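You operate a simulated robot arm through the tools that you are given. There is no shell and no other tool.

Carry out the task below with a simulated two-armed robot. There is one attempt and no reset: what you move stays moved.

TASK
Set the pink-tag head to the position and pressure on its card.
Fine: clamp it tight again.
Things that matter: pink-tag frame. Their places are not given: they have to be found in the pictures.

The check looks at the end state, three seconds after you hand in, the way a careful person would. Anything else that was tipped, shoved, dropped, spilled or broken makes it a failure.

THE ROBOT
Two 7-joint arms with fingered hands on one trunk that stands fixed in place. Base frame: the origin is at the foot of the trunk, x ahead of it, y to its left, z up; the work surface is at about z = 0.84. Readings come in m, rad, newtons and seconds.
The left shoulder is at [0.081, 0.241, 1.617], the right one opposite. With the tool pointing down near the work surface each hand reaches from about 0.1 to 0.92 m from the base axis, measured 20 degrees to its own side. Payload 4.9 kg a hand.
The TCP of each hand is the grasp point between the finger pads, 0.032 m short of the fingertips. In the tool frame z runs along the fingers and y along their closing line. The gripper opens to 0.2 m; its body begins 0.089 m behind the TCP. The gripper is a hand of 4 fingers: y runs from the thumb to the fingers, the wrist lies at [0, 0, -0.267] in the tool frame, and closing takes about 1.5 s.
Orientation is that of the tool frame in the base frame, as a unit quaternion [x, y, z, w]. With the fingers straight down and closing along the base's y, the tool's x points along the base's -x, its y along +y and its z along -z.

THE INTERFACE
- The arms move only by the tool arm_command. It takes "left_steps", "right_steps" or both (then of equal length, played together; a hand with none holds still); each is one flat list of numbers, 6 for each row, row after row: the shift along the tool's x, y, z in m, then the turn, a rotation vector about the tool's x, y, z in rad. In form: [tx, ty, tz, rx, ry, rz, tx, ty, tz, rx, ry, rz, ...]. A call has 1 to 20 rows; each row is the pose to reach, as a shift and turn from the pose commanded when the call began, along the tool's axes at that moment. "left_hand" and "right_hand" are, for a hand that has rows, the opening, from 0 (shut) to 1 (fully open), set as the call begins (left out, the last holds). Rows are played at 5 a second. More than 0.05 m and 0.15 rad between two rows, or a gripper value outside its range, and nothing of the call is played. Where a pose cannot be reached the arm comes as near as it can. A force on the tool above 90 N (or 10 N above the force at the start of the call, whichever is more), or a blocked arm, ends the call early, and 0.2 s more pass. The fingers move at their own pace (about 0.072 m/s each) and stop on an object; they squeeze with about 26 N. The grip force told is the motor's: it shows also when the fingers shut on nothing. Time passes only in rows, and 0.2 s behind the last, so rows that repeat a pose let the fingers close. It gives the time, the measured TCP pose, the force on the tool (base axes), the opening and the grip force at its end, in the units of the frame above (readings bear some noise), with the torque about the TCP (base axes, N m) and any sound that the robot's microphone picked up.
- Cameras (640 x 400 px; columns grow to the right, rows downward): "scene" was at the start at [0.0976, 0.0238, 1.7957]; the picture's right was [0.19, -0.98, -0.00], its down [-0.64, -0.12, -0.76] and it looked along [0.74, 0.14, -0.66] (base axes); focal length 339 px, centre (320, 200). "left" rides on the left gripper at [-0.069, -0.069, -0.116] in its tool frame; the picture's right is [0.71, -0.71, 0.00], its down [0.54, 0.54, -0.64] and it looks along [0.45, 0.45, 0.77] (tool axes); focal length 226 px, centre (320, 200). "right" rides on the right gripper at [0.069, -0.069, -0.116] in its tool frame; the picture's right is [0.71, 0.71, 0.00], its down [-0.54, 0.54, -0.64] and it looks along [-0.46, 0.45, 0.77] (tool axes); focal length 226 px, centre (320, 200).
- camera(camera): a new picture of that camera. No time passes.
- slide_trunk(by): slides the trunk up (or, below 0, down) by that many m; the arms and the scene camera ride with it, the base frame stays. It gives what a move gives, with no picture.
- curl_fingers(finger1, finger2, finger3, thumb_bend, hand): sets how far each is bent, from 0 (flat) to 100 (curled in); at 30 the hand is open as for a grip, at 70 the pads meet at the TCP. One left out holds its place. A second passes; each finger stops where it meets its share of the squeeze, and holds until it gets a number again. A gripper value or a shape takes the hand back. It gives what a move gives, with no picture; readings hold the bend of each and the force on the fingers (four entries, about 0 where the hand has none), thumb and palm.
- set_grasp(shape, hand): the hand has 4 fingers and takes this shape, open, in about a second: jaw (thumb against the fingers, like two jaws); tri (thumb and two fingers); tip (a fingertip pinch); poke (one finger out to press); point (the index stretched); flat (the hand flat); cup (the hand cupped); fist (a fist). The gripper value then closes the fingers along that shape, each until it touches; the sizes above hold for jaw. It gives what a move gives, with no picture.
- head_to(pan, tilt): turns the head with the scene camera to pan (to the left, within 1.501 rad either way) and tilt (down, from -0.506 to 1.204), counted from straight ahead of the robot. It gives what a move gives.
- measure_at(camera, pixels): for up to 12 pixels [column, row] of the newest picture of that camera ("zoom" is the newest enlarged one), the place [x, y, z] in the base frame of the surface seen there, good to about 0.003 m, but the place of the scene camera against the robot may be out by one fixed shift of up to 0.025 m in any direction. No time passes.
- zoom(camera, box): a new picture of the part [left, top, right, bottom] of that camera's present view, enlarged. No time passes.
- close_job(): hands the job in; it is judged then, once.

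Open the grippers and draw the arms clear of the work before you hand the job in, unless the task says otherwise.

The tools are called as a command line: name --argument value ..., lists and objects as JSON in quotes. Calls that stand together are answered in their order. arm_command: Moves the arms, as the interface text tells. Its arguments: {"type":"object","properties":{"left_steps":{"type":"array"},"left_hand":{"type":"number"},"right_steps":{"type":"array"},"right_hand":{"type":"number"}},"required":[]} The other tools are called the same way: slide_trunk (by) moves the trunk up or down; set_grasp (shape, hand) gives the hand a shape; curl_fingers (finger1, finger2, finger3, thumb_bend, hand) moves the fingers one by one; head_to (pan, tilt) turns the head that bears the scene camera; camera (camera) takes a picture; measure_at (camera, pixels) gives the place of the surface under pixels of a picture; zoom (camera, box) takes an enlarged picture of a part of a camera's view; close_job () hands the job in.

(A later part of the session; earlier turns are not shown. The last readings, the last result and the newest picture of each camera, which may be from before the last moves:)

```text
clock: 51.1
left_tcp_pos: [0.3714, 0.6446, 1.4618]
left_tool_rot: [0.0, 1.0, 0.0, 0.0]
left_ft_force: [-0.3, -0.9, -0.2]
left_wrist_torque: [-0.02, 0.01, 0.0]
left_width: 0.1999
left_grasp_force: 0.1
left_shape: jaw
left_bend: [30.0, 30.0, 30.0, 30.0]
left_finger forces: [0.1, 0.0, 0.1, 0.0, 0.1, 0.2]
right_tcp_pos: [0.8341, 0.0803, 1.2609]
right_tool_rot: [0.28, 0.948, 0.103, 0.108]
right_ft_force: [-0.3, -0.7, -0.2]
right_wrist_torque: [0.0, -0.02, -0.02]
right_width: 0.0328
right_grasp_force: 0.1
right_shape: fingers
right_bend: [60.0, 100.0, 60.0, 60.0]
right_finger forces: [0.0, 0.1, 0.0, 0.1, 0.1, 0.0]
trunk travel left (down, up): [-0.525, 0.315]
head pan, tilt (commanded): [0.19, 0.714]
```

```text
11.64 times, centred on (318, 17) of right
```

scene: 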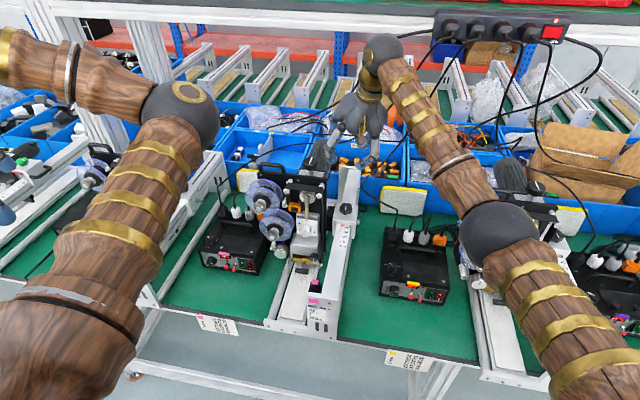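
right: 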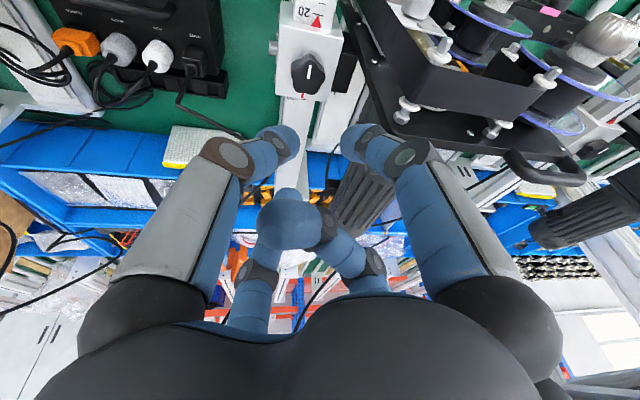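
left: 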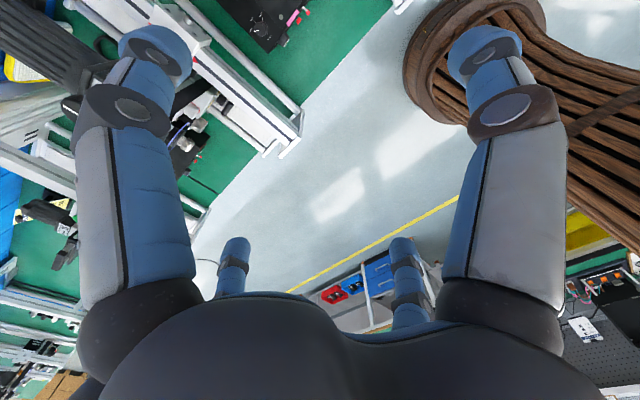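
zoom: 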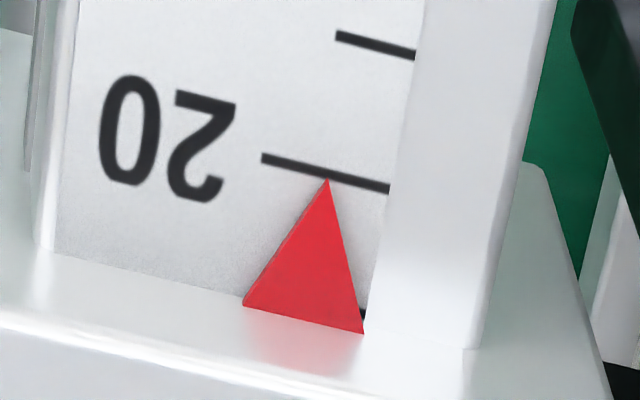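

The wrist view shows the knob's line exactly along the carriage axis as at the start, opposite the red mark, and the tip within about 0.2 mm of 20. The clamp is done; I lift the right hand up and away to the right.

arm_command --right_steps '[-0.0059, 0.0103, -0.0382, 0, 0, 0, -0.0118, 0.0205, -0.0764, 0, 0, 0, -0.0175, -0.0149, -0.0968, 0, 0, 0, -0.0232, -0.0504, -0.1172, 0, 0, 0, -0.0289, -0.0858, -0.1376, 0, 0, 0, -0.0346, -0.1212, -0.158, 0, 0, 0, -0.0402, -0.1566, -0.1784, 0, 0, 0, -0.0459, -0.1921, -0.1988, 0, 0, 0, -0.0516, -0.2275, -0.2192, 0, 0, 0, -0.0573, -0.2629, -0.2396, 0, 0, 0]'

set_grasp --shape "jaw" --hand "right"

camera --camera "scene"

zoom --camera "scene" --box '[250, 160, 370, 280]'

```text
clock: 53.3
left_tcp_pos: [0.3719, 0.6414, 1.4633]
left_tool_rot: [0.0, 1.0, 0.0, -0.001]
left_ft_force: [-0.5, -0.6, -0.1]
left_wrist_torque: [0.07, 0.01, -0.04]
left_width: 0.1998
left_grasp_force: 0.2
left_shape: jaw
left_bend: [30.0, 30.0, 30.0, 30.0]
left_finger forces: [0.1, 0.0, 0.1, 0.1, 0.0, 0.1]
right_tcp_pos: [0.6829, -0.2011, 1.4326]
right_tool_rot: [0.28, 0.948, 0.104, 0.109]
right_ft_force: [0.1, 0.2, -0.5]
right_wrist_torque: [-0.03, -0.04, -0.02]
right_width: 0.0329
right_grasp_force: 0.1
right_shape: fingers
right_bend: [60.0, 100.0, 60.0, 60.0]
right_finger forces: [0.0, 0.0, 0.0, 0.1, 0.0, 0.0]
trunk travel left (down, up): [-0.525, 0.315]
head pan, tilt (commanded): [0.19, 0.714]
```

```text
clock: 54.2
left_tcp_pos: [0.3742, 0.645, 1.4613]
left_tool_rot: [0.001, 1.0, 0.0, -0.001]
left_ft_force: [0.6, 0.0, 0.1]
left_wrist_torque: [-0.01, 0.04, 0.0]
left_width: 0.2001
left_grasp_force: 0.0
left_shape: jaw
left_bend: [30.0, 30.0, 30.0, 30.0]
left_finger forces: [0.1, 0.0, 0.0, 0.1, 0.0, 0.0]
right_tcp_pos: [0.6846, -0.1971, 1.4316]
right_tool_rot: [0.281, 0.948, 0.103, 0.108]
right_ft_force: [0.5, 0.8, -0.3]
right_wrist_torque: [-0.04, 0.01, -0.01]
right_width: 0.1999
right_grasp_force: 0.0
right_shape: jaw
right_bend: [30.0, 30.0, 30.0, 30.0]
right_finger forces: [0.1, 0.1, 0.0, 0.0, 0.0, 0.0]
trunk travel left (down, up): [-0.525, 0.315]
head pan, tilt (commanded): [0.19, 0.714]
```

```text
taken
```

scene: 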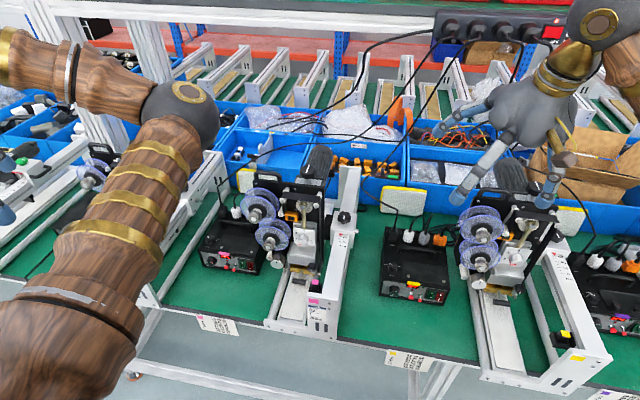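

```text
3.33 times, centred on (310, 220) of scene
```

zoom: 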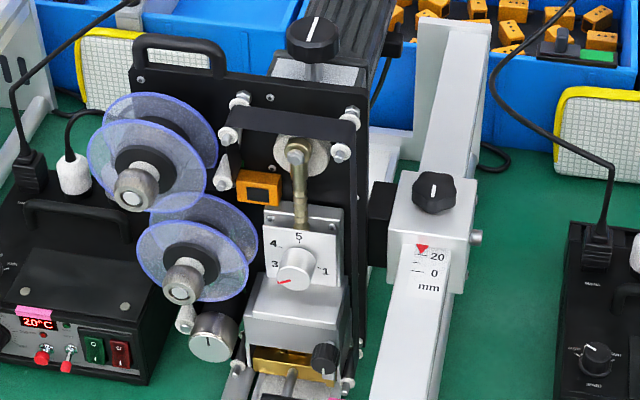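

The pointer sits at 20 and the hands are clear. Now I zoom and measure the dial knob and everything near it (spool knobs, guard bar, block below).

zoom --camera "scene" --box '[280, 205, 360, 255]'

zoom --camera "scene" --box '[250, 160, 370, 280]'

measure_at --camera "zoom" --pixels '[[297, 278], [288, 272], [308, 272], [297, 255], [184, 290], [136, 195], [255, 260], [213, 345], [360, 300], [300, 300], [300, 340], [325, 355]]'

measure_at --camera "zoom" --pixels '[[270, 245], [330, 245], [330, 285], [272, 265], [298, 200], [298, 160], [345, 250], [260, 190], [255, 355], [345, 150], [250, 305], [345, 305]]'

```text
8.00 times, centred on (320, 230) of scene
```

zoom: 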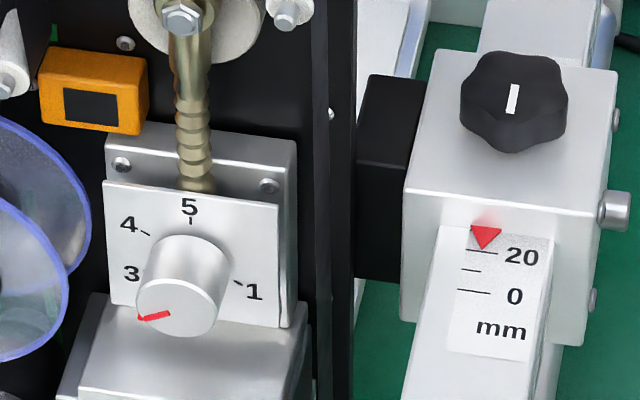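

```text
3.33 times, centred on (310, 220) of scene
```

zoom: 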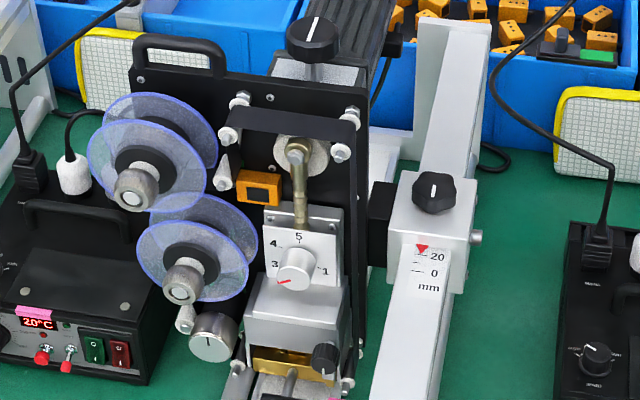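

```text
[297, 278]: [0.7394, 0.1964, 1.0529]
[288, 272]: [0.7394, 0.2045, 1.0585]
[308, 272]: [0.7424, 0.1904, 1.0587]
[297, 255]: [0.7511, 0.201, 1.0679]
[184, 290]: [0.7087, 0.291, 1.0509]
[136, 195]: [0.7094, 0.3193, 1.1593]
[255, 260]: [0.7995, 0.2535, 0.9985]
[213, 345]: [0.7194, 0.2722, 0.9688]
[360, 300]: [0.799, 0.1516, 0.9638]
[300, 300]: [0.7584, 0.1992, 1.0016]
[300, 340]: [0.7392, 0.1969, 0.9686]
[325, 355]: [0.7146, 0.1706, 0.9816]
```

```text
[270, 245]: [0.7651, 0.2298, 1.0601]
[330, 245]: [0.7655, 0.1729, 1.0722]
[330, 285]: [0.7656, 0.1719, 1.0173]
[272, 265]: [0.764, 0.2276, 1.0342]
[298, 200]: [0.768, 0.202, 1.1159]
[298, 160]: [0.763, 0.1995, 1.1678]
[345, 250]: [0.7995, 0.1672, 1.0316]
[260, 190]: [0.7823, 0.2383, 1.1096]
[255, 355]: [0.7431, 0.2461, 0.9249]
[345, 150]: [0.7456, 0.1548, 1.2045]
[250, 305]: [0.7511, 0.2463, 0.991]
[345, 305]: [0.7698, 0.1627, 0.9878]
```

The dial knob's front centre is about (0.756,0.197,1.041) true, 30 mm wide and 25 mm long, with free space only above it (rail to the right, spool and cap to the left and below, block underneath). I'll try stroking its top with one finger of the left hand, so I set the left hand to "poke" and look at it.

set_grasp --shape "poke" --hand "left"

camera --camera "left"

zoom --camera "scene" --box '[0, 20, 230, 250]'

```text
clock: 55.1
left_tcp_pos: [0.3729, 0.6438, 1.4622]
left_tool_rot: [0.0, 1.0, 0.0, 0.0]
left_ft_force: [-0.1, 0.9, 0.1]
left_wrist_torque: [-0.01, 0.0, -0.03]
left_width: 0.0
left_grasp_force: 0.1
left_shape: poke
left_bend: [100.0, 100.0, 100.0, 81.0]
left_finger forces: [0.0, 0.1, 0.0, 0.0, 0.1, 0.0]
right_tcp_pos: [0.6847, -0.1977, 1.4334]
right_tool_rot: [0.281, 0.948, 0.103, 0.108]
right_ft_force: [0.4, 0.5, -0.7]
right_wrist_torque: [0.01, 0.02, -0.01]
right_width: 0.1998
right_grasp_force: 0.0
right_shape: jaw
right_bend: [30.0, 30.0, 30.0, 30.0]
right_finger forces: [0.0, 0.1, 0.0, 0.0, 0.0, 0.0]
trunk travel left (down, up): [-0.525, 0.315]
head pan, tilt (commanded): [0.19, 0.714]
```

```text
taken
```

left: 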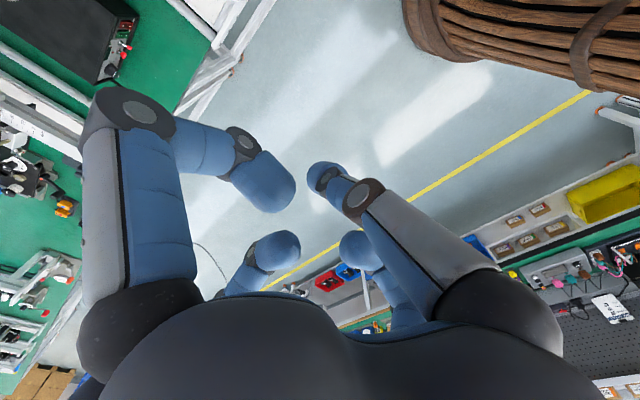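

```text
1.74 times, centred on (115, 135) of scene
```

zoom: 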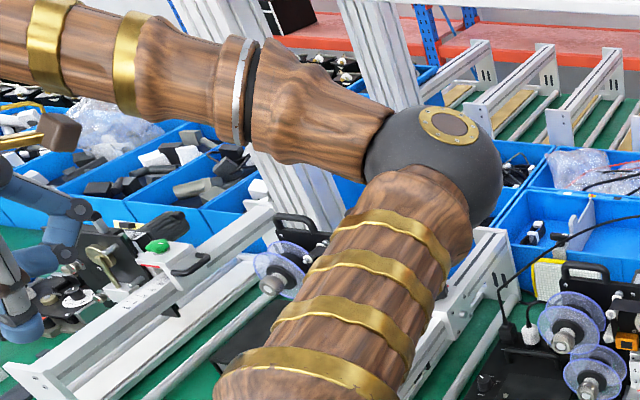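

The shape may still be settling (bends 100,100,100,81). I let a moment pass with a held pose and look again.

arm_command --left_steps '[0, 0, 0, 0, 0, 0, 0, 0, 0, 0, 0, 0, 0, 0, 0, 0, 0, 0]'

camera --camera "left"

```text
clock: 55.9
left_tcp_pos: [0.3745, 0.644, 1.4624]
left_tool_rot: [0.0, 1.0, 0.001, 0.0]
left_ft_force: [-0.3, 0.3, -0.5]
left_wrist_torque: [-0.01, -0.03, 0.01]
left_width: 0.0002
left_grasp_force: 0.0
left_shape: poke
left_bend: [100.0, 100.0, 100.0, 81.0]
left_finger forces: [0.1, 0.0, 0.0, 0.0, 0.0, 0.0]
right_tcp_pos: [0.6855, -0.1982, 1.4327]
right_tool_rot: [0.28, 0.948, 0.103, 0.109]
right_ft_force: [0.0, 0.0, 0.2]
right_wrist_torque: [0.01, -0.02, -0.04]
right_width: 0.1999
right_grasp_force: 0.1
right_shape: jaw
right_bend: [30.0, 30.0, 30.0, 30.0]
right_finger forces: [0.1, 0.1, 0.1, 0.0, 0.1, 0.0]
trunk travel left (down, up): [-0.525, 0.315]
head pan, tilt (commanded): [0.19, 0.714]
```

```text
taken
```

left: 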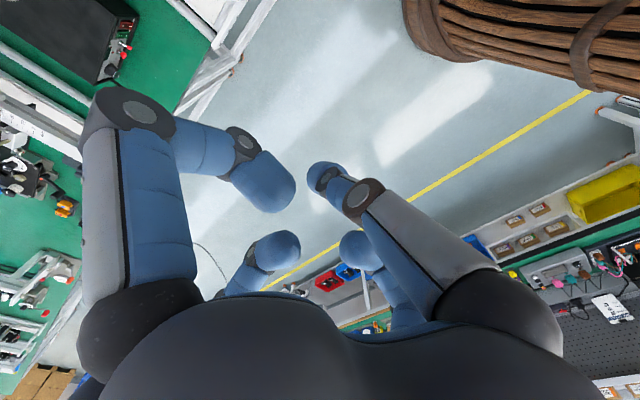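

In "poke" the thumb is the pressing finger (bend 81), its tip on the tool axis ahead of the folded fingers. I turn the left hand +90° in yaw at its present clear place, so the thumb will come from above and behind when I pitch it forward.

arm_command --left_steps '[0, 0, 0, 0, 0, -0.1309, 0, 0, 0, 0, 0, -0.2618, 0, 0, 0, 0, 0, -0.3927, 0, 0, 0, 0, 0, -0.5236, 0, 0, 0, 0, 0, -0.6545, 0, 0, 0, 0, 0, -0.7854, 0, 0, 0, 0, 0, -0.9163, 0, 0, 0, 0, 0, -1.0472, 0, 0, 0, 0, 0, -1.1781, 0, 0, 0, 0, 0, -1.309, 0, 0, 0, 0, 0, -1.4399, 0, 0, 0, 0, 0, -1.5708]'

arm_command --left_steps '[0, 0, 0, 0.1309, 0, 0, 0, 0, 0, 0.2618, 0, 0, 0, 0, 0, 0.3927, 0, 0, 0, 0, 0, 0.5236, 0, 0, 0, 0, 0, 0.6545, 0, 0, 0, 0, 0, 0.7854, 0, 0]'

camera --camera "scene"

```text
clock: 58.5
left_tcp_pos: [0.373, 0.6437, 1.4626]
left_tool_rot: [0.708, -0.707, 0.0, 0.001]
left_ft_force: [0.4, -0.1, -0.2]
left_wrist_torque: [0.03, -0.01, 0.01]
left_width: 0.0
left_grasp_force: 0.1
left_shape: poke
left_bend: [100.0, 100.0, 100.0, 81.0]
left_finger forces: [0.0, 0.0, 0.0, 0.0, 0.1, 0.1]
right_tcp_pos: [0.6845, -0.1985, 1.432]
right_tool_rot: [0.28, 0.948, 0.103, 0.108]
right_ft_force: [-0.2, 1.0, 0.3]
right_wrist_torque: [0.01, 0.03, 0.0]
right_width: 0.1999
right_grasp_force: 0.1
right_shape: jaw
right_bend: [30.0, 30.0, 30.0, 30.0]
right_finger forces: [0.0, 0.0, 0.0, 0.0, 0.0, 0.0]
trunk travel left (down, up): [-0.525, 0.315]
head pan, tilt (commanded): [0.19, 0.714]
```

```text
clock: 59.9
left_tcp_pos: [0.3717, 0.6451, 1.462]
left_tool_rot: [-0.652, 0.654, -0.271, 0.271]
left_ft_force: [-0.1, -0.1, -0.1]
left_wrist_torque: [-0.02, 0.01, -0.01]
left_width: 0.0
left_grasp_force: 0.0
left_shape: poke
left_bend: [100.0, 100.0, 100.0, 81.0]
left_finger forces: [0.0, 0.0, 0.0, 0.0, 0.0, 0.1]
right_tcp_pos: [0.6828, -0.1973, 1.4341]
right_tool_rot: [0.281, 0.948, 0.103, 0.11]
right_ft_force: [-0.4, 0.5, -0.4]
right_wrist_torque: [0.0, -0.05, 0.04]
right_width: 0.1998
right_grasp_force: 0.0
right_shape: jaw
right_bend: [30.0, 30.0, 30.0, 30.0]
right_finger forces: [0.1, 0.0, 0.1, 0.1, 0.1, 0.0]
trunk travel left (down, up): [-0.525, 0.315]
head pan, tilt (commanded): [0.19, 0.714]
```

```text
taken
```

scene: 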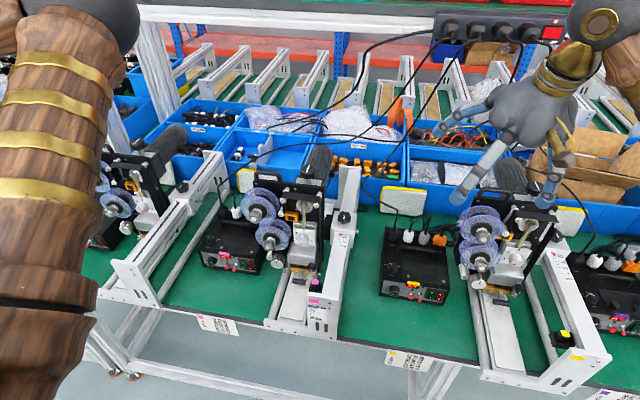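

Orientation reached (tool pointing forward-down, thumb on the upper side). I now bring the left hand in front of the dial to TCP ≈(0.65,0.19,1.16), reducing the pitch to 35° on the way so the thumb clears the crank rod.

arm_command --left_steps '[0.0325, 0.00121, 0.02929, -0.01247, 0, 0, 0.065, 0.00243, 0.05859, -0.02493, 0, 0, 0.0975, 0.00364, 0.08788, -0.0374, 0, 0, 0.13, 0.00486, 0.11717, -0.04987, 0, 0, 0.1625, 0.00607, 0.14646, -0.06233, 0, 0, 0.195, 0.00729, 0.17576, -0.0748, 0, 0, 0.2275, 0.0085, 0.20505, -0.08727, 0, 0, 0.26, 0.00971, 0.23434, -0.09973, 0, 0, 0.2925, 0.01093, 0.26364, -0.1122, 0, 0, 0.325, 0.01214, 0.29293, -0.12467, 0, 0, 0.3575, 0.01336, 0.32222, -0.13713, 0, 0, 0.39, 0.01457, 0.35151, -0.1496, 0, 0, 0.4225, 0.01579, 0.38081, -0.16207, 0, 0, 0.455, 0.017, 0.4101, -0.1745, 0, 0]'

camera --camera "left"

camera --camera "scene"

```text
clock: 62.9
left_tcp_pos: [0.6512, 0.1871, 1.1607]
left_tool_rot: [-0.674, 0.674, -0.212, 0.213]
left_ft_force: [-0.2, 0.0, -0.2]
left_wrist_torque: [0.03, 0.02, 0.03]
left_width: 0.0
left_grasp_force: 0.0
left_shape: poke
left_bend: [100.0, 100.0, 100.0, 81.0]
left_finger forces: [0.0, 0.0, 0.1, 0.1, 0.0, 0.0]
left hand out of reach, approached as far as the arm can: row 6, 7, 8
right_tcp_pos: [0.6858, -0.1996, 1.4322]
right_tool_rot: [0.281, 0.948, 0.102, 0.109]
right_ft_force: [0.2, -0.4, 0.2]
right_wrist_torque: [-0.01, 0.01, -0.01]
right_width: 0.1996
right_grasp_force: 0.1
right_shape: jaw
right_bend: [30.0, 30.0, 30.0, 30.0]
right_finger forces: [0.0, 0.1, 0.0, 0.0, 0.0, 0.0]
trunk travel left (down, up): [-0.525, 0.315]
head pan, tilt (commanded): [0.19, 0.714]
```

```text
taken
```

left: 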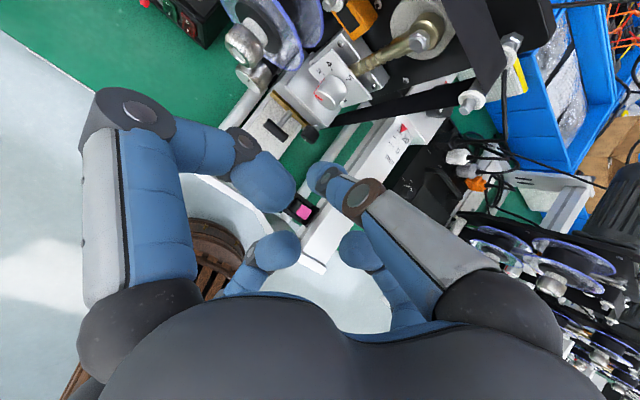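

```text
taken
```

scene: 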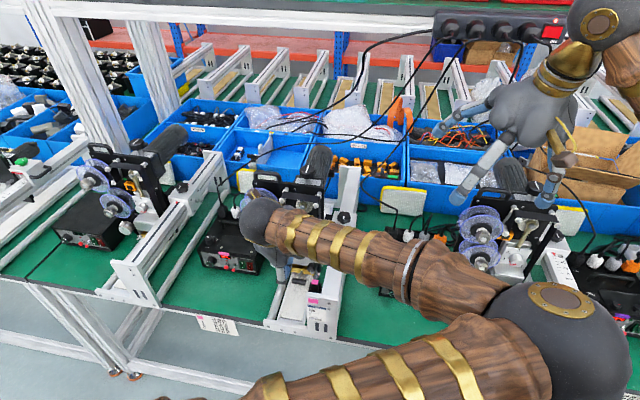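

The left hand is in place; its camera shows the dial at (330,92). The elbow swung to the right but seems clear. I zoom on the dial and measure it.

zoom --camera "left" --box '[270, 40, 390, 140]'

measure_at --camera "zoom" --pixels '[[290, 210], [275, 200], [300, 225], [330, 180], [345, 215], [310, 165], [300, 250], [380, 130], [400, 90], [260, 130], [230, 190], [420, 160]]'

zoom --camera "scene" --box '[230, 170, 390, 330]'

```text
4.00 times, centred on (330, 90) of left
```

zoom: 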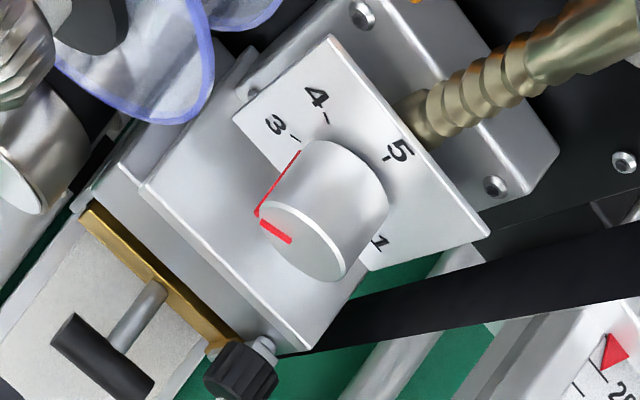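

```text
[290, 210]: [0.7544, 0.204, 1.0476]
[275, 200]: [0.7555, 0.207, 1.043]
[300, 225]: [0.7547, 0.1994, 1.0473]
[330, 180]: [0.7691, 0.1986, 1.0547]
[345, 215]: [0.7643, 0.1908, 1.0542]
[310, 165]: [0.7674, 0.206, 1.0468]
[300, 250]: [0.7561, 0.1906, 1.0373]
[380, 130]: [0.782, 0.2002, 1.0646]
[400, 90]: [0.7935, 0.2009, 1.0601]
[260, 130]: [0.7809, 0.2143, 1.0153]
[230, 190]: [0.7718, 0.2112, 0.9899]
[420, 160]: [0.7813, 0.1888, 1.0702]
```

```text
2.50 times, centred on (310, 250) of scene
```

zoom: 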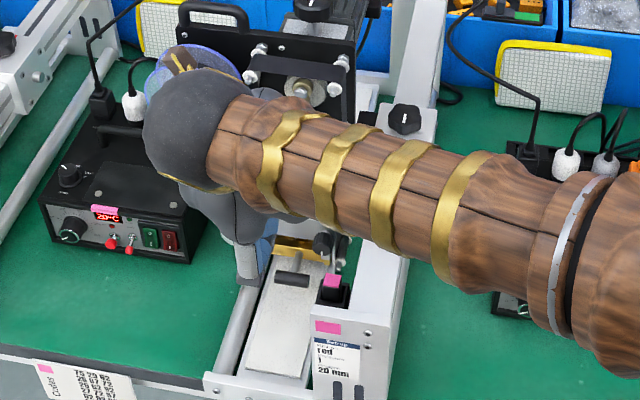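

The dial mark starts right at the "3" tick, so the dial is at 3 and must go 120° counter-clockwise to 1 (ticks are 60° apart: 5 on top, 4, 3, 2 at bottom, 1 at lower right). I measure the thumb tip's surface in the left picture to know where the contact point is.

zoom --camera "left" --box '[280, 140, 400, 220]'

measure_at --camera "zoom" --pixels '[[150, 200], [165, 170], [180, 150], [195, 180], [220, 200], [170, 210], [250, 190], [280, 240], [330, 250], [300, 300], [145, 185], [200, 215]]'

```text
5.00 times, centred on (340, 180) of left
```

zoom: 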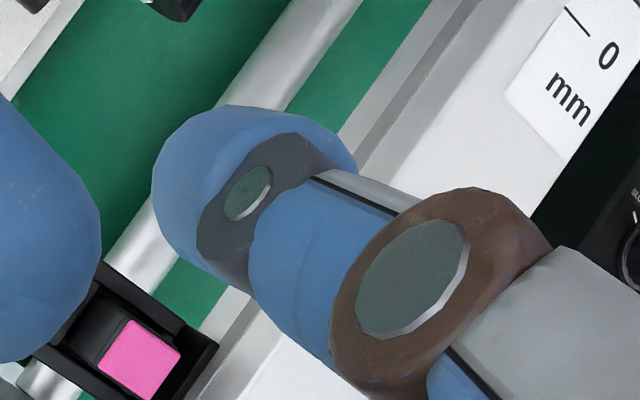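

```text
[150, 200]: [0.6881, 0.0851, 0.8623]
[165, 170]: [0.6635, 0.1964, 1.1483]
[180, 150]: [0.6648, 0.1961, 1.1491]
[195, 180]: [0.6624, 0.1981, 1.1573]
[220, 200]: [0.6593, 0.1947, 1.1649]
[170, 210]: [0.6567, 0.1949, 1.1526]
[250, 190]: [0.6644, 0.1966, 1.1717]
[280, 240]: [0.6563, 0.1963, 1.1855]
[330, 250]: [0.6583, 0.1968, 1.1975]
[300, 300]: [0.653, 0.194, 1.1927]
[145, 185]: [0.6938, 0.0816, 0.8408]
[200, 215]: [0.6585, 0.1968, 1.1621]
```

The thumb's last segment points almost straight down with its left side at y≈0.197. I sample pixels just inside its outline to find the lowest and foremost points.

measure_at --camera "zoom" --pixels '[[158, 160], [170, 135], [200, 117], [240, 110], [290, 120], [330, 140], [350, 160], [158, 195], [165, 225], [180, 250], [210, 272], [240, 290]]'

```text
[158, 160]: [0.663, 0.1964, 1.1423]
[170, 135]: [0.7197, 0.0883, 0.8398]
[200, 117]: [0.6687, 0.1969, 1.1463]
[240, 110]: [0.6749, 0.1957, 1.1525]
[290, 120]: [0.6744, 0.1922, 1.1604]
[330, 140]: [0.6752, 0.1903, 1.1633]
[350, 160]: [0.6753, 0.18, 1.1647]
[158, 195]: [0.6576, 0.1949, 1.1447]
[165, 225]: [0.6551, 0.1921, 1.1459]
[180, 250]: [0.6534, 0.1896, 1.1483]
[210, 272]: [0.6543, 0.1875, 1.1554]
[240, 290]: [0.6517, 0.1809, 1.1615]
```

The thumb-tip centre is about TCP+(0.013,0,−0.010) with radius ≈0.011, so for touching the knob's top the TCP must be near (0.751,0.197,1.076). I check the spool discs' front faces with the left camera so the folded fingers clear them.

zoom --camera "left" --box '[200, 0, 360, 100]'

measure_at --camera "zoom" --pixels '[[170, 170], [200, 250], [250, 130], [320, 130], [390, 150], [400, 60], [480, 40], [190, 130], [230, 290], [380, 230], [540, 170], [560, 80]]'

```text
4.00 times, centred on (280, 50) of left
```

zoom: 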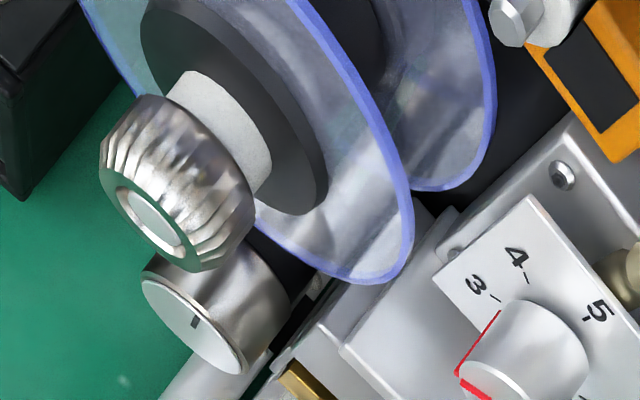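

```text
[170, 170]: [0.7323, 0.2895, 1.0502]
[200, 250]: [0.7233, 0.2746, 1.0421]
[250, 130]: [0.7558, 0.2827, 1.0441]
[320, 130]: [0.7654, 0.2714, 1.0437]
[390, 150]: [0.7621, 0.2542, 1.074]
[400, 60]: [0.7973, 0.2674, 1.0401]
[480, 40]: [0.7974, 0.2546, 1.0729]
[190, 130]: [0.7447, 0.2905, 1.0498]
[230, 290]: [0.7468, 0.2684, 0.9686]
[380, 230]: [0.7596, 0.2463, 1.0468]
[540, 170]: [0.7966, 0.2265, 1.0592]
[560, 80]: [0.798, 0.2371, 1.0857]
```

The lower spool's knob ends at x≈0.723 and its disc front is at x≈0.76, leaving room. I also check the black vertical guard bar right of the dial.

measure_at --camera "left" --pixels '[[362, 115], [380, 108], [345, 120], [420, 95], [450, 80], [470, 103], [385, 60], [420, 35], [313, 134], [330, 128], [400, 100], [440, 60]]'

```text
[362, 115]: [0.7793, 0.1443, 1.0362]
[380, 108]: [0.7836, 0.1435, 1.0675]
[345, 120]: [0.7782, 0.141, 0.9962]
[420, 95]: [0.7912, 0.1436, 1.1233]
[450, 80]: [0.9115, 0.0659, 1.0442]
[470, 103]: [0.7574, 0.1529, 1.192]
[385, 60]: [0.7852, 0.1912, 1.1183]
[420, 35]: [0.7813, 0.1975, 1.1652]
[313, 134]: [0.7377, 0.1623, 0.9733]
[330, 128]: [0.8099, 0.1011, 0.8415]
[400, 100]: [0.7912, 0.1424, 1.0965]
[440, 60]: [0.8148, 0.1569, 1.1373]
```

The bar lies at x≥0.778, so the thumb (up to x≈0.775) clears it. I advance to a point 2–3 cm above the knob's upper right side.

arm_command --left_steps '[0.0034, -0.0018, 0.0291, 0, 0, 0, 0.0068, -0.0037, 0.0582, 0, 0, 0, 0.0101, -0.0055, 0.0872, 0, 0, 0, 0.0135, -0.0074, 0.1163, 0, 0, 0]'

camera --camera "left"

zoom --camera "left" --box '[220, 80, 420, 220]'

```text
clock: 63.9
left_tcp_pos: [0.723, 0.1756, 1.0689]
left_tool_rot: [-0.674, 0.675, -0.213, 0.212]
left_ft_force: [-0.5, -1.0, 1.0]
left_wrist_torque: [0.0, 0.01, -0.05]
left_width: 0.0
left_grasp_force: 0.2
left_shape: poke
left_bend: [100.0, 100.0, 100.0, 81.0]
left_finger forces: [0.0, 0.1, 0.0, 0.1, 0.1, 0.1]
right_tcp_pos: [0.685, -0.1973, 1.4324]
right_tool_rot: [0.28, 0.948, 0.102, 0.109]
right_ft_force: [-0.4, 0.2, -0.4]
right_wrist_torque: [-0.02, 0.01, -0.02]
right_width: 0.2
right_grasp_force: 0.1
right_shape: jaw
right_bend: [30.0, 30.0, 30.0, 30.0]
right_finger forces: [0.1, 0.0, 0.1, 0.0, 0.0, 0.1]
trunk travel left (down, up): [-0.525, 0.315]
head pan, tilt (commanded): [0.19, 0.714]
```

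```text
taken
```

left: 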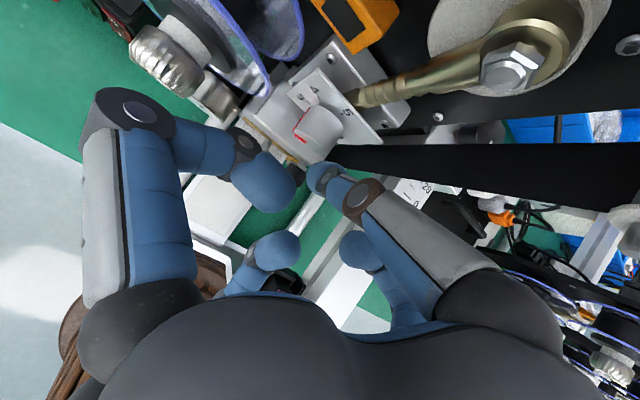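

```text
2.86 times, centred on (320, 150) of left
```

zoom: 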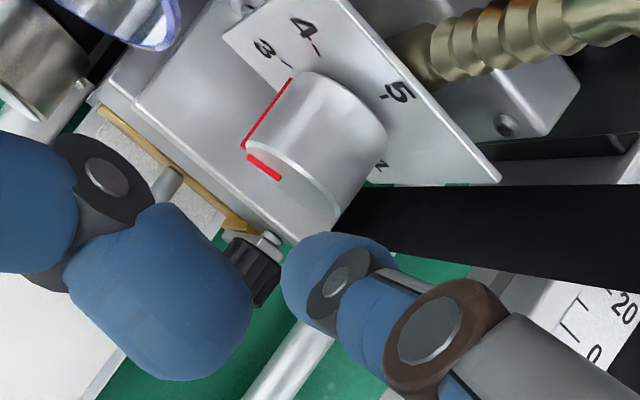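

The pose reading shows the tool is pitched 55° down (my sign slip), so the thumb sits in front of the knob, touching nothing. I back out up and toward the robot while pitching up to 35°.

arm_command --left_steps '[0, 0.002, -0.0222, 0.1163, 0, 0, 0, 0.0039, -0.0443, 0.2327, 0, 0, 0, 0.0059, -0.0665, 0.349, 0, 0, 0, 0.0059, -0.0665, 0.349, 0, 0]'

camera --camera "left"

zoom --camera "left" --box '[280, 140, 400, 220]'

measure_at --camera "zoom" --pixels '[[158, 160], [200, 117], [240, 110], [290, 120], [330, 140], [350, 160], [158, 195], [165, 225], [180, 250], [210, 272], [240, 290], [200, 180]]'

```text
clock: 64.9
left_tcp_pos: [0.6788, 0.1743, 1.1208]
left_tool_rot: [-0.627, 0.628, -0.326, 0.326]
left_ft_force: [-0.6, 0.4, 0.0]
left_wrist_torque: [0.03, 0.02, -0.04]
left_width: 0.0
left_grasp_force: 0.0
left_shape: poke
left_bend: [100.0, 100.0, 100.0, 81.0]
left_finger forces: [0.0, 0.0, 0.1, 0.1, 0.0, 0.1]
right_tcp_pos: [0.6852, -0.1986, 1.434]
right_tool_rot: [0.281, 0.948, 0.103, 0.108]
right_ft_force: [-0.8, 0.4, 0.1]
right_wrist_torque: [0.03, 0.02, -0.01]
right_width: 0.1997
right_grasp_force: 0.1
right_shape: jaw
right_bend: [30.0, 30.0, 30.0, 30.0]
right_finger forces: [0.0, 0.0, 0.0, 0.0, 0.0, 0.0]
trunk travel left (down, up): [-0.525, 0.315]
head pan, tilt (commanded): [0.19, 0.714]
```

```text
taken
```

left: 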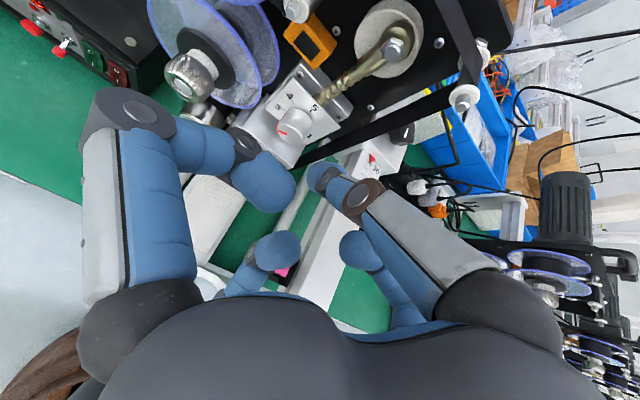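

```text
5.00 times, centred on (340, 180) of left
```

zoom: 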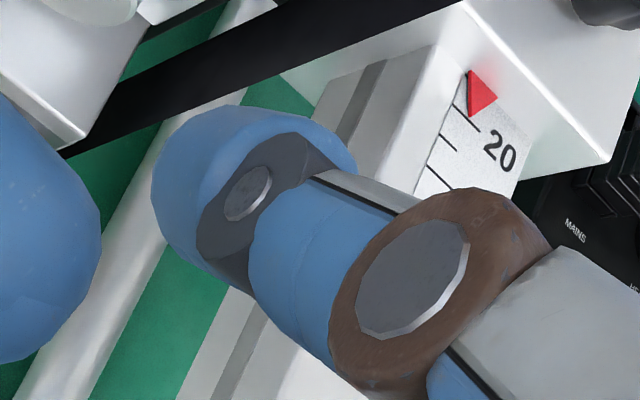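

```text
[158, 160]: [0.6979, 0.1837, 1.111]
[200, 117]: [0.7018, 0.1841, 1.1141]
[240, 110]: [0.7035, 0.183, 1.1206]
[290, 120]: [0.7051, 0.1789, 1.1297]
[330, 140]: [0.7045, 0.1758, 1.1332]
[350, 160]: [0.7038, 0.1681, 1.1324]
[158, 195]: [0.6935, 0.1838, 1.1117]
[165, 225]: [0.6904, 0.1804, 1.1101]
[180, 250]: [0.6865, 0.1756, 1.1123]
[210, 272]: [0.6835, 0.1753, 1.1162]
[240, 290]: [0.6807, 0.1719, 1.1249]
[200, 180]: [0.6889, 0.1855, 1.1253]
```

Pitch is now 35°, tip centre ≈TCP+(0.016,0,−0.005). I advance to above the knob's right shoulder at TCP (0.748,0.175,1.095).

arm_command --left_steps '[-0.0003, -0.0062, 0.0239, 0, 0, 0, -0.0007, -0.0125, 0.0477, 0, 0, 0, -0.001, -0.0187, 0.0716, 0, 0, 0, -0.001, -0.0187, 0.0716, 0, 0, 0]'

camera --camera "left"

zoom --camera "left" --box '[240, 110, 400, 210]'

```text
clock: 65.9
left_tcp_pos: [0.7484, 0.1734, 1.0949]
left_tool_rot: [-0.627, 0.628, -0.327, 0.325]
left_ft_force: [0.6, 0.1, 0.1]
left_wrist_torque: [0.03, 0.0, -0.02]
left_width: 0.0
left_grasp_force: 0.1
left_shape: poke
left_bend: [100.0, 100.0, 100.0, 81.0]
left_finger forces: [0.0, 0.0, 0.1, 0.0, 0.0, 0.0]
right_tcp_pos: [0.6838, -0.1972, 1.4326]
right_tool_rot: [0.281, 0.948, 0.102, 0.11]
right_ft_force: [0.2, 0.2, 0.9]
right_wrist_torque: [0.02, 0.01, -0.02]
right_width: 0.1999
right_grasp_force: 0.1
right_shape: jaw
right_bend: [30.0, 30.0, 30.0, 30.0]
right_finger forces: [0.0, 0.0, 0.1, 0.0, 0.0, 0.0]
trunk travel left (down, up): [-0.525, 0.315]
head pan, tilt (commanded): [0.19, 0.714]
```

```text
taken
```

left: 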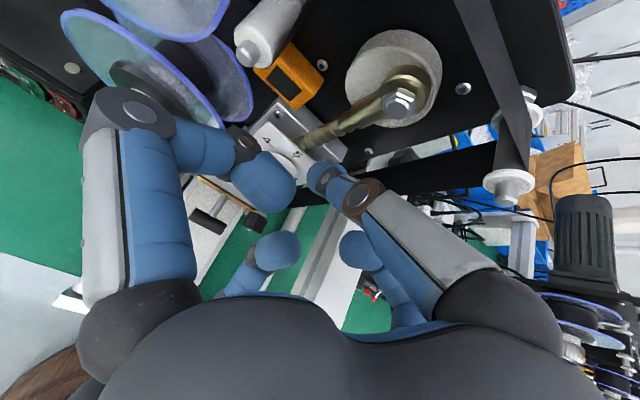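

```text
4.00 times, centred on (320, 160) of left
```

zoom: 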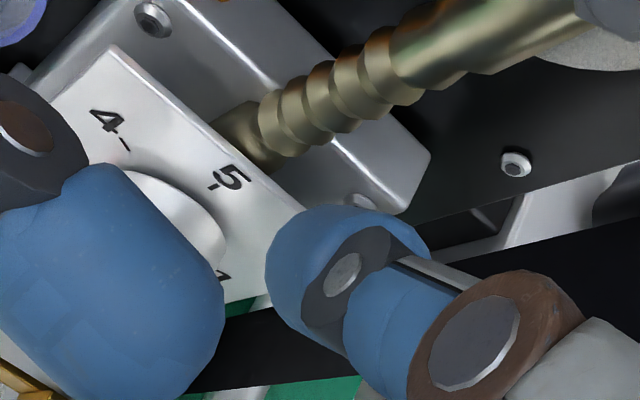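

The tip is above the knob's right shoulder, clear of rod and plate. I lower to the knob at its upper-right (about 40° right of top) and check the contact force before stroking.

arm_command --left_steps '[-0.001, 0.01, 0.007, 0, 0, 0, -0.0019, 0.0201, 0.0141, 0, 0, 0, -0.005, 0.0231, 0.0162, 0, 0, 0, -0.008, 0.026, 0.0183, 0, 0, 0]'

zoom --camera "left" --box '[240, 110, 400, 210]'

```text
clock: 66.9
left_tcp_pos: [0.7502, 0.1793, 1.0647]
left_tool_rot: [-0.625, 0.629, -0.328, 0.326]
left_ft_force: [-0.6, -7.8, 9.3]
left_wrist_torque: [-0.11, -0.17, -0.21]
left_width: 0.0
left_grasp_force: 0.0
left_shape: poke
left_bend: [100.0, 100.0, 100.0, 81.0]
left_finger forces: [0.0, 0.0, 0.0, 0.0, 13.0, 0.1]
right_tcp_pos: [0.6836, -0.2008, 1.4331]
right_tool_rot: [0.281, 0.948, 0.104, 0.108]
right_ft_force: [-0.2, -1.1, 0.9]
right_wrist_torque: [0.03, -0.01, -0.03]
right_width: 0.1998
right_grasp_force: 0.2
right_shape: jaw
right_bend: [30.0, 30.0, 30.0, 30.0]
right_finger forces: [0.0, 0.0, 0.0, 0.1, 0.1, 0.0]
trunk travel left (down, up): [-0.525, 0.315]
head pan, tilt (commanded): [0.19, 0.714]
```

```text
4.00 times, centred on (320, 160) of left
```

zoom: 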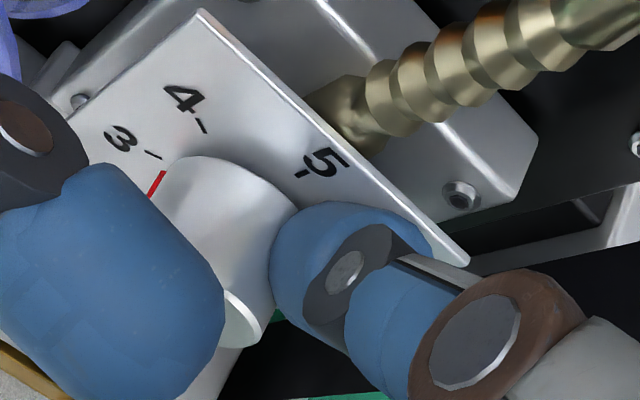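

Good contact: 13 N, directed exactly 40° right of the knob's top, with the red mark still at the "3" tick (zoom 157,183). I stroke along the arc to the top and look.

arm_command --left_steps '[-0.0034, -0.0019, -0.0014, 0, 0, 0, -0.0071, -0.0033, -0.0024, 0, 0, 0, -0.011, -0.0041, -0.003, 0, 0, 0, -0.0151, -0.0045, -0.0032, 0, 0, 0]'

camera --camera "left"

zoom --camera "left" --box '[240, 110, 400, 210]'

```text
clock: 67.9
left_tcp_pos: [0.7475, 0.2001, 1.0685]
left_tool_rot: [-0.627, 0.627, -0.326, 0.327]
left_ft_force: [3.7, 0.5, 10.6]
left_wrist_torque: [0.03, -0.3, 0.0]
left_width: 0.0002
left_grasp_force: 0.0
left_shape: poke
left_bend: [100.0, 100.0, 100.0, 80.0]
left_finger forces: [0.1, 0.0, 0.1, 0.0, 11.6, 0.0]
right_tcp_pos: [0.684, -0.1972, 1.4326]
right_tool_rot: [0.28, 0.948, 0.103, 0.109]
right_ft_force: [-0.1, -1.0, -0.5]
right_wrist_torque: [0.01, 0.02, -0.03]
right_width: 0.1999
right_grasp_force: 0.1
right_shape: jaw
right_bend: [30.0, 30.0, 30.0, 30.0]
right_finger forces: [0.0, 0.0, 0.1, 0.0, 0.0, 0.0]
trunk travel left (down, up): [-0.525, 0.315]
head pan, tilt (commanded): [0.19, 0.714]
```

```text
taken
```

left: 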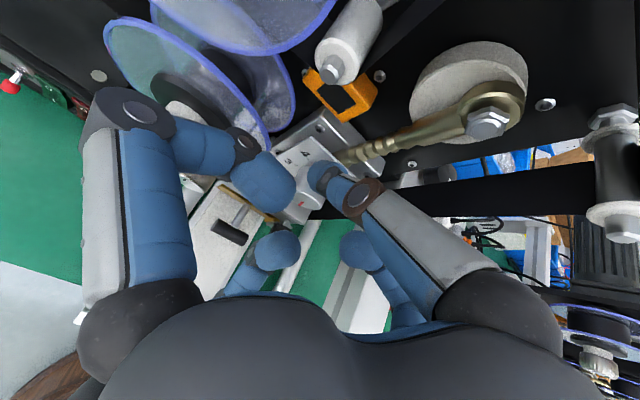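

```text
4.00 times, centred on (320, 160) of left
```

zoom: 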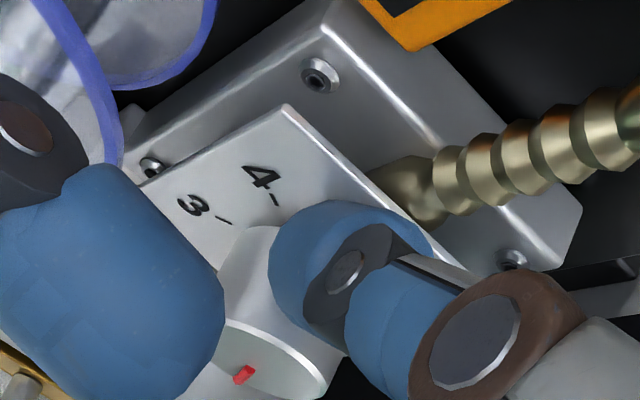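

The knob turned with the stroke: the red mark is now on the lower part of the front face (zoom 243,373), which I compute as about 200° counter-clockwise from top, i.e. roughly 1.6. I stroke about 15° further and look again.

arm_command --left_steps '[-0.002, 0.0001, 0.0, 0, 0, 0, -0.0041, 0.0004, 0.0002, 0, 0, 0, -0.006, 0.0008, 0.0005, 0, 0, 0]'

zoom --camera "left" --box '[260, 130, 380, 220]'

zoom --camera "scene" --box '[270, 190, 350, 260]'

```text
clock: 68.7
left_tcp_pos: [0.7481, 0.2049, 1.0678]
left_tool_rot: [0.628, -0.627, 0.326, -0.327]
left_ft_force: [3.0, 3.2, 9.5]
left_wrist_torque: [0.04, -0.22, 0.11]
left_width: 0.0
left_grasp_force: 0.0
left_shape: poke
left_bend: [100.0, 100.0, 100.0, 80.0]
left_finger forces: [0.0, 0.0, 0.0, 0.0, 9.9, 0.0]
right_tcp_pos: [0.6836, -0.1969, 1.4321]
right_tool_rot: [0.281, 0.948, 0.102, 0.109]
right_ft_force: [-0.6, -0.2, 0.9]
right_wrist_torque: [-0.02, 0.0, 0.0]
right_width: 0.1999
right_grasp_force: 0.1
right_shape: jaw
right_bend: [30.0, 30.0, 30.0, 30.0]
right_finger forces: [0.1, 0.0, 0.0, 0.1, 0.0, 0.0]
trunk travel left (down, up): [-0.525, 0.315]
head pan, tilt (commanded): [0.19, 0.714]
```

```text
4.44 times, centred on (320, 175) of left
```

zoom: 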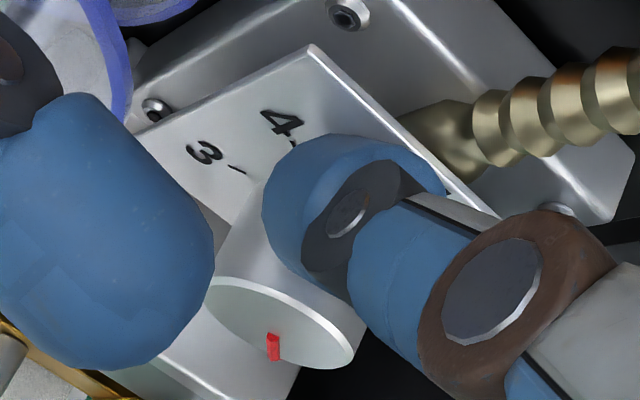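

```text
5.71 times, centred on (310, 225) of scene
```

zoom: 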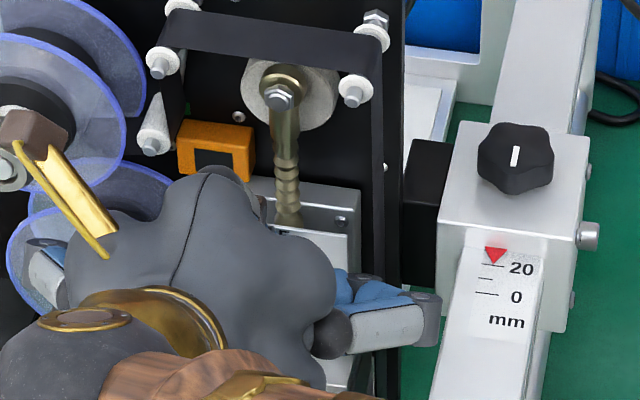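

The mark now points straight "down" in this view (zoom 272,333→274,361), which computes to about 220°, i.e. near 1.35; the target is 240°. I stroke about 10° more.

arm_command --left_steps '[-0.002, 0.0005, 0.0004, 0, 0, 0, -0.0039, 0.0011, 0.0008, 0, 0, 0, -0.0039, 0.0011, 0.0008, 0, 0, 0]'

zoom --camera "left" --box '[260, 130, 380, 220]'

```text
clock: 69.5
left_tcp_pos: [0.7488, 0.2091, 1.0656]
left_tool_rot: [0.627, -0.627, 0.326, -0.326]
left_ft_force: [2.3, 7.6, 5.9]
left_wrist_torque: [0.1, -0.14, 0.15]
left_width: 0.0
left_grasp_force: 0.1
left_shape: poke
left_bend: [100.0, 100.0, 100.0, 80.0]
left_finger forces: [0.0, 0.1, 0.0, 0.1, 10.7, 0.1]
right_tcp_pos: [0.6848, -0.1969, 1.4331]
right_tool_rot: [0.28, 0.948, 0.103, 0.109]
right_ft_force: [-0.2, -0.1, 0.5]
right_wrist_torque: [0.01, 0.0, -0.03]
right_width: 0.1999
right_grasp_force: 0.0
right_shape: jaw
right_bend: [30.0, 30.0, 30.0, 30.0]
right_finger forces: [0.1, 0.1, 0.0, 0.0, 0.0, 0.0]
trunk travel left (down, up): [-0.525, 0.315]
head pan, tilt (commanded): [0.19, 0.714]
```

```text
4.44 times, centred on (320, 175) of left
```

zoom: 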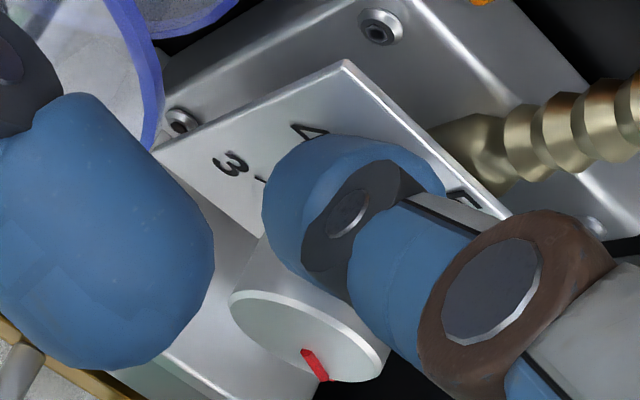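

The mark now points about 54° below horizontal in this view, which computes to ≈243° — essentially on 1. I lift the thumb off radially, then back away to look at the dial unobstructed.

arm_command --left_steps '[-0.003, -0.0033, -0.0023, 0, 0, 0, -0.009, -0.0098, -0.0069, 0, 0, 0, -0.009, -0.0246, -0.0172, 0, 0, 0, -0.009, -0.0197, -0.0504, 0, 0, 0, 0.0, -0.0049, -0.0889, 0, 0, 0, 0.0, -0.0049, -0.0889, 0, 0, 0]'

camera --camera "left"

zoom --camera "left" --box '[240, 80, 360, 170]'

```text
clock: 70.9
left_tcp_pos: [0.681, 0.2078, 1.1216]
left_tool_rot: [-0.627, 0.628, -0.326, 0.326]
left_ft_force: [0.3, 0.4, 0.3]
left_wrist_torque: [-0.01, -0.01, 0.01]
left_width: 0.0
left_grasp_force: 0.1
left_shape: poke
left_bend: [100.0, 100.0, 100.0, 81.0]
left_finger forces: [0.0, 0.0, 0.0, 0.0, 0.0, 0.1]
right_tcp_pos: [0.6851, -0.1974, 1.4326]
right_tool_rot: [0.28, 0.948, 0.103, 0.108]
right_ft_force: [0.2, 0.1, -0.4]
right_wrist_torque: [-0.05, 0.01, 0.01]
right_width: 0.1999
right_grasp_force: 0.0
right_shape: jaw
right_bend: [30.0, 30.0, 30.0, 30.0]
right_finger forces: [0.0, 0.0, 0.0, 0.1, 0.0, 0.1]
trunk travel left (down, up): [-0.525, 0.315]
head pan, tilt (commanded): [0.19, 0.714]
```

```text
taken
```

left: 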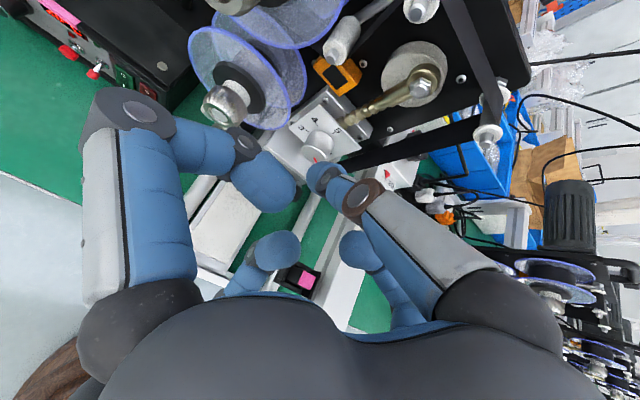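

```text
4.44 times, centred on (300, 125) of left
```

zoom: 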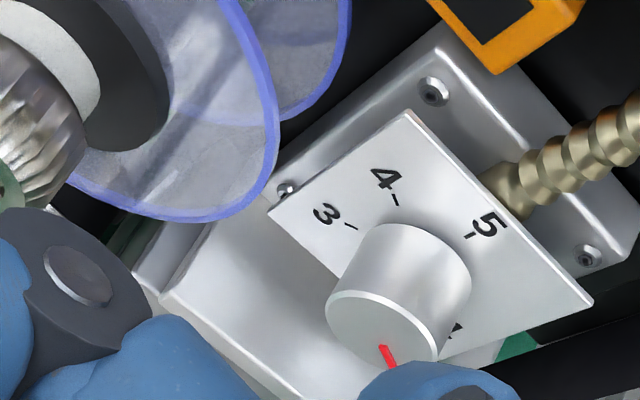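

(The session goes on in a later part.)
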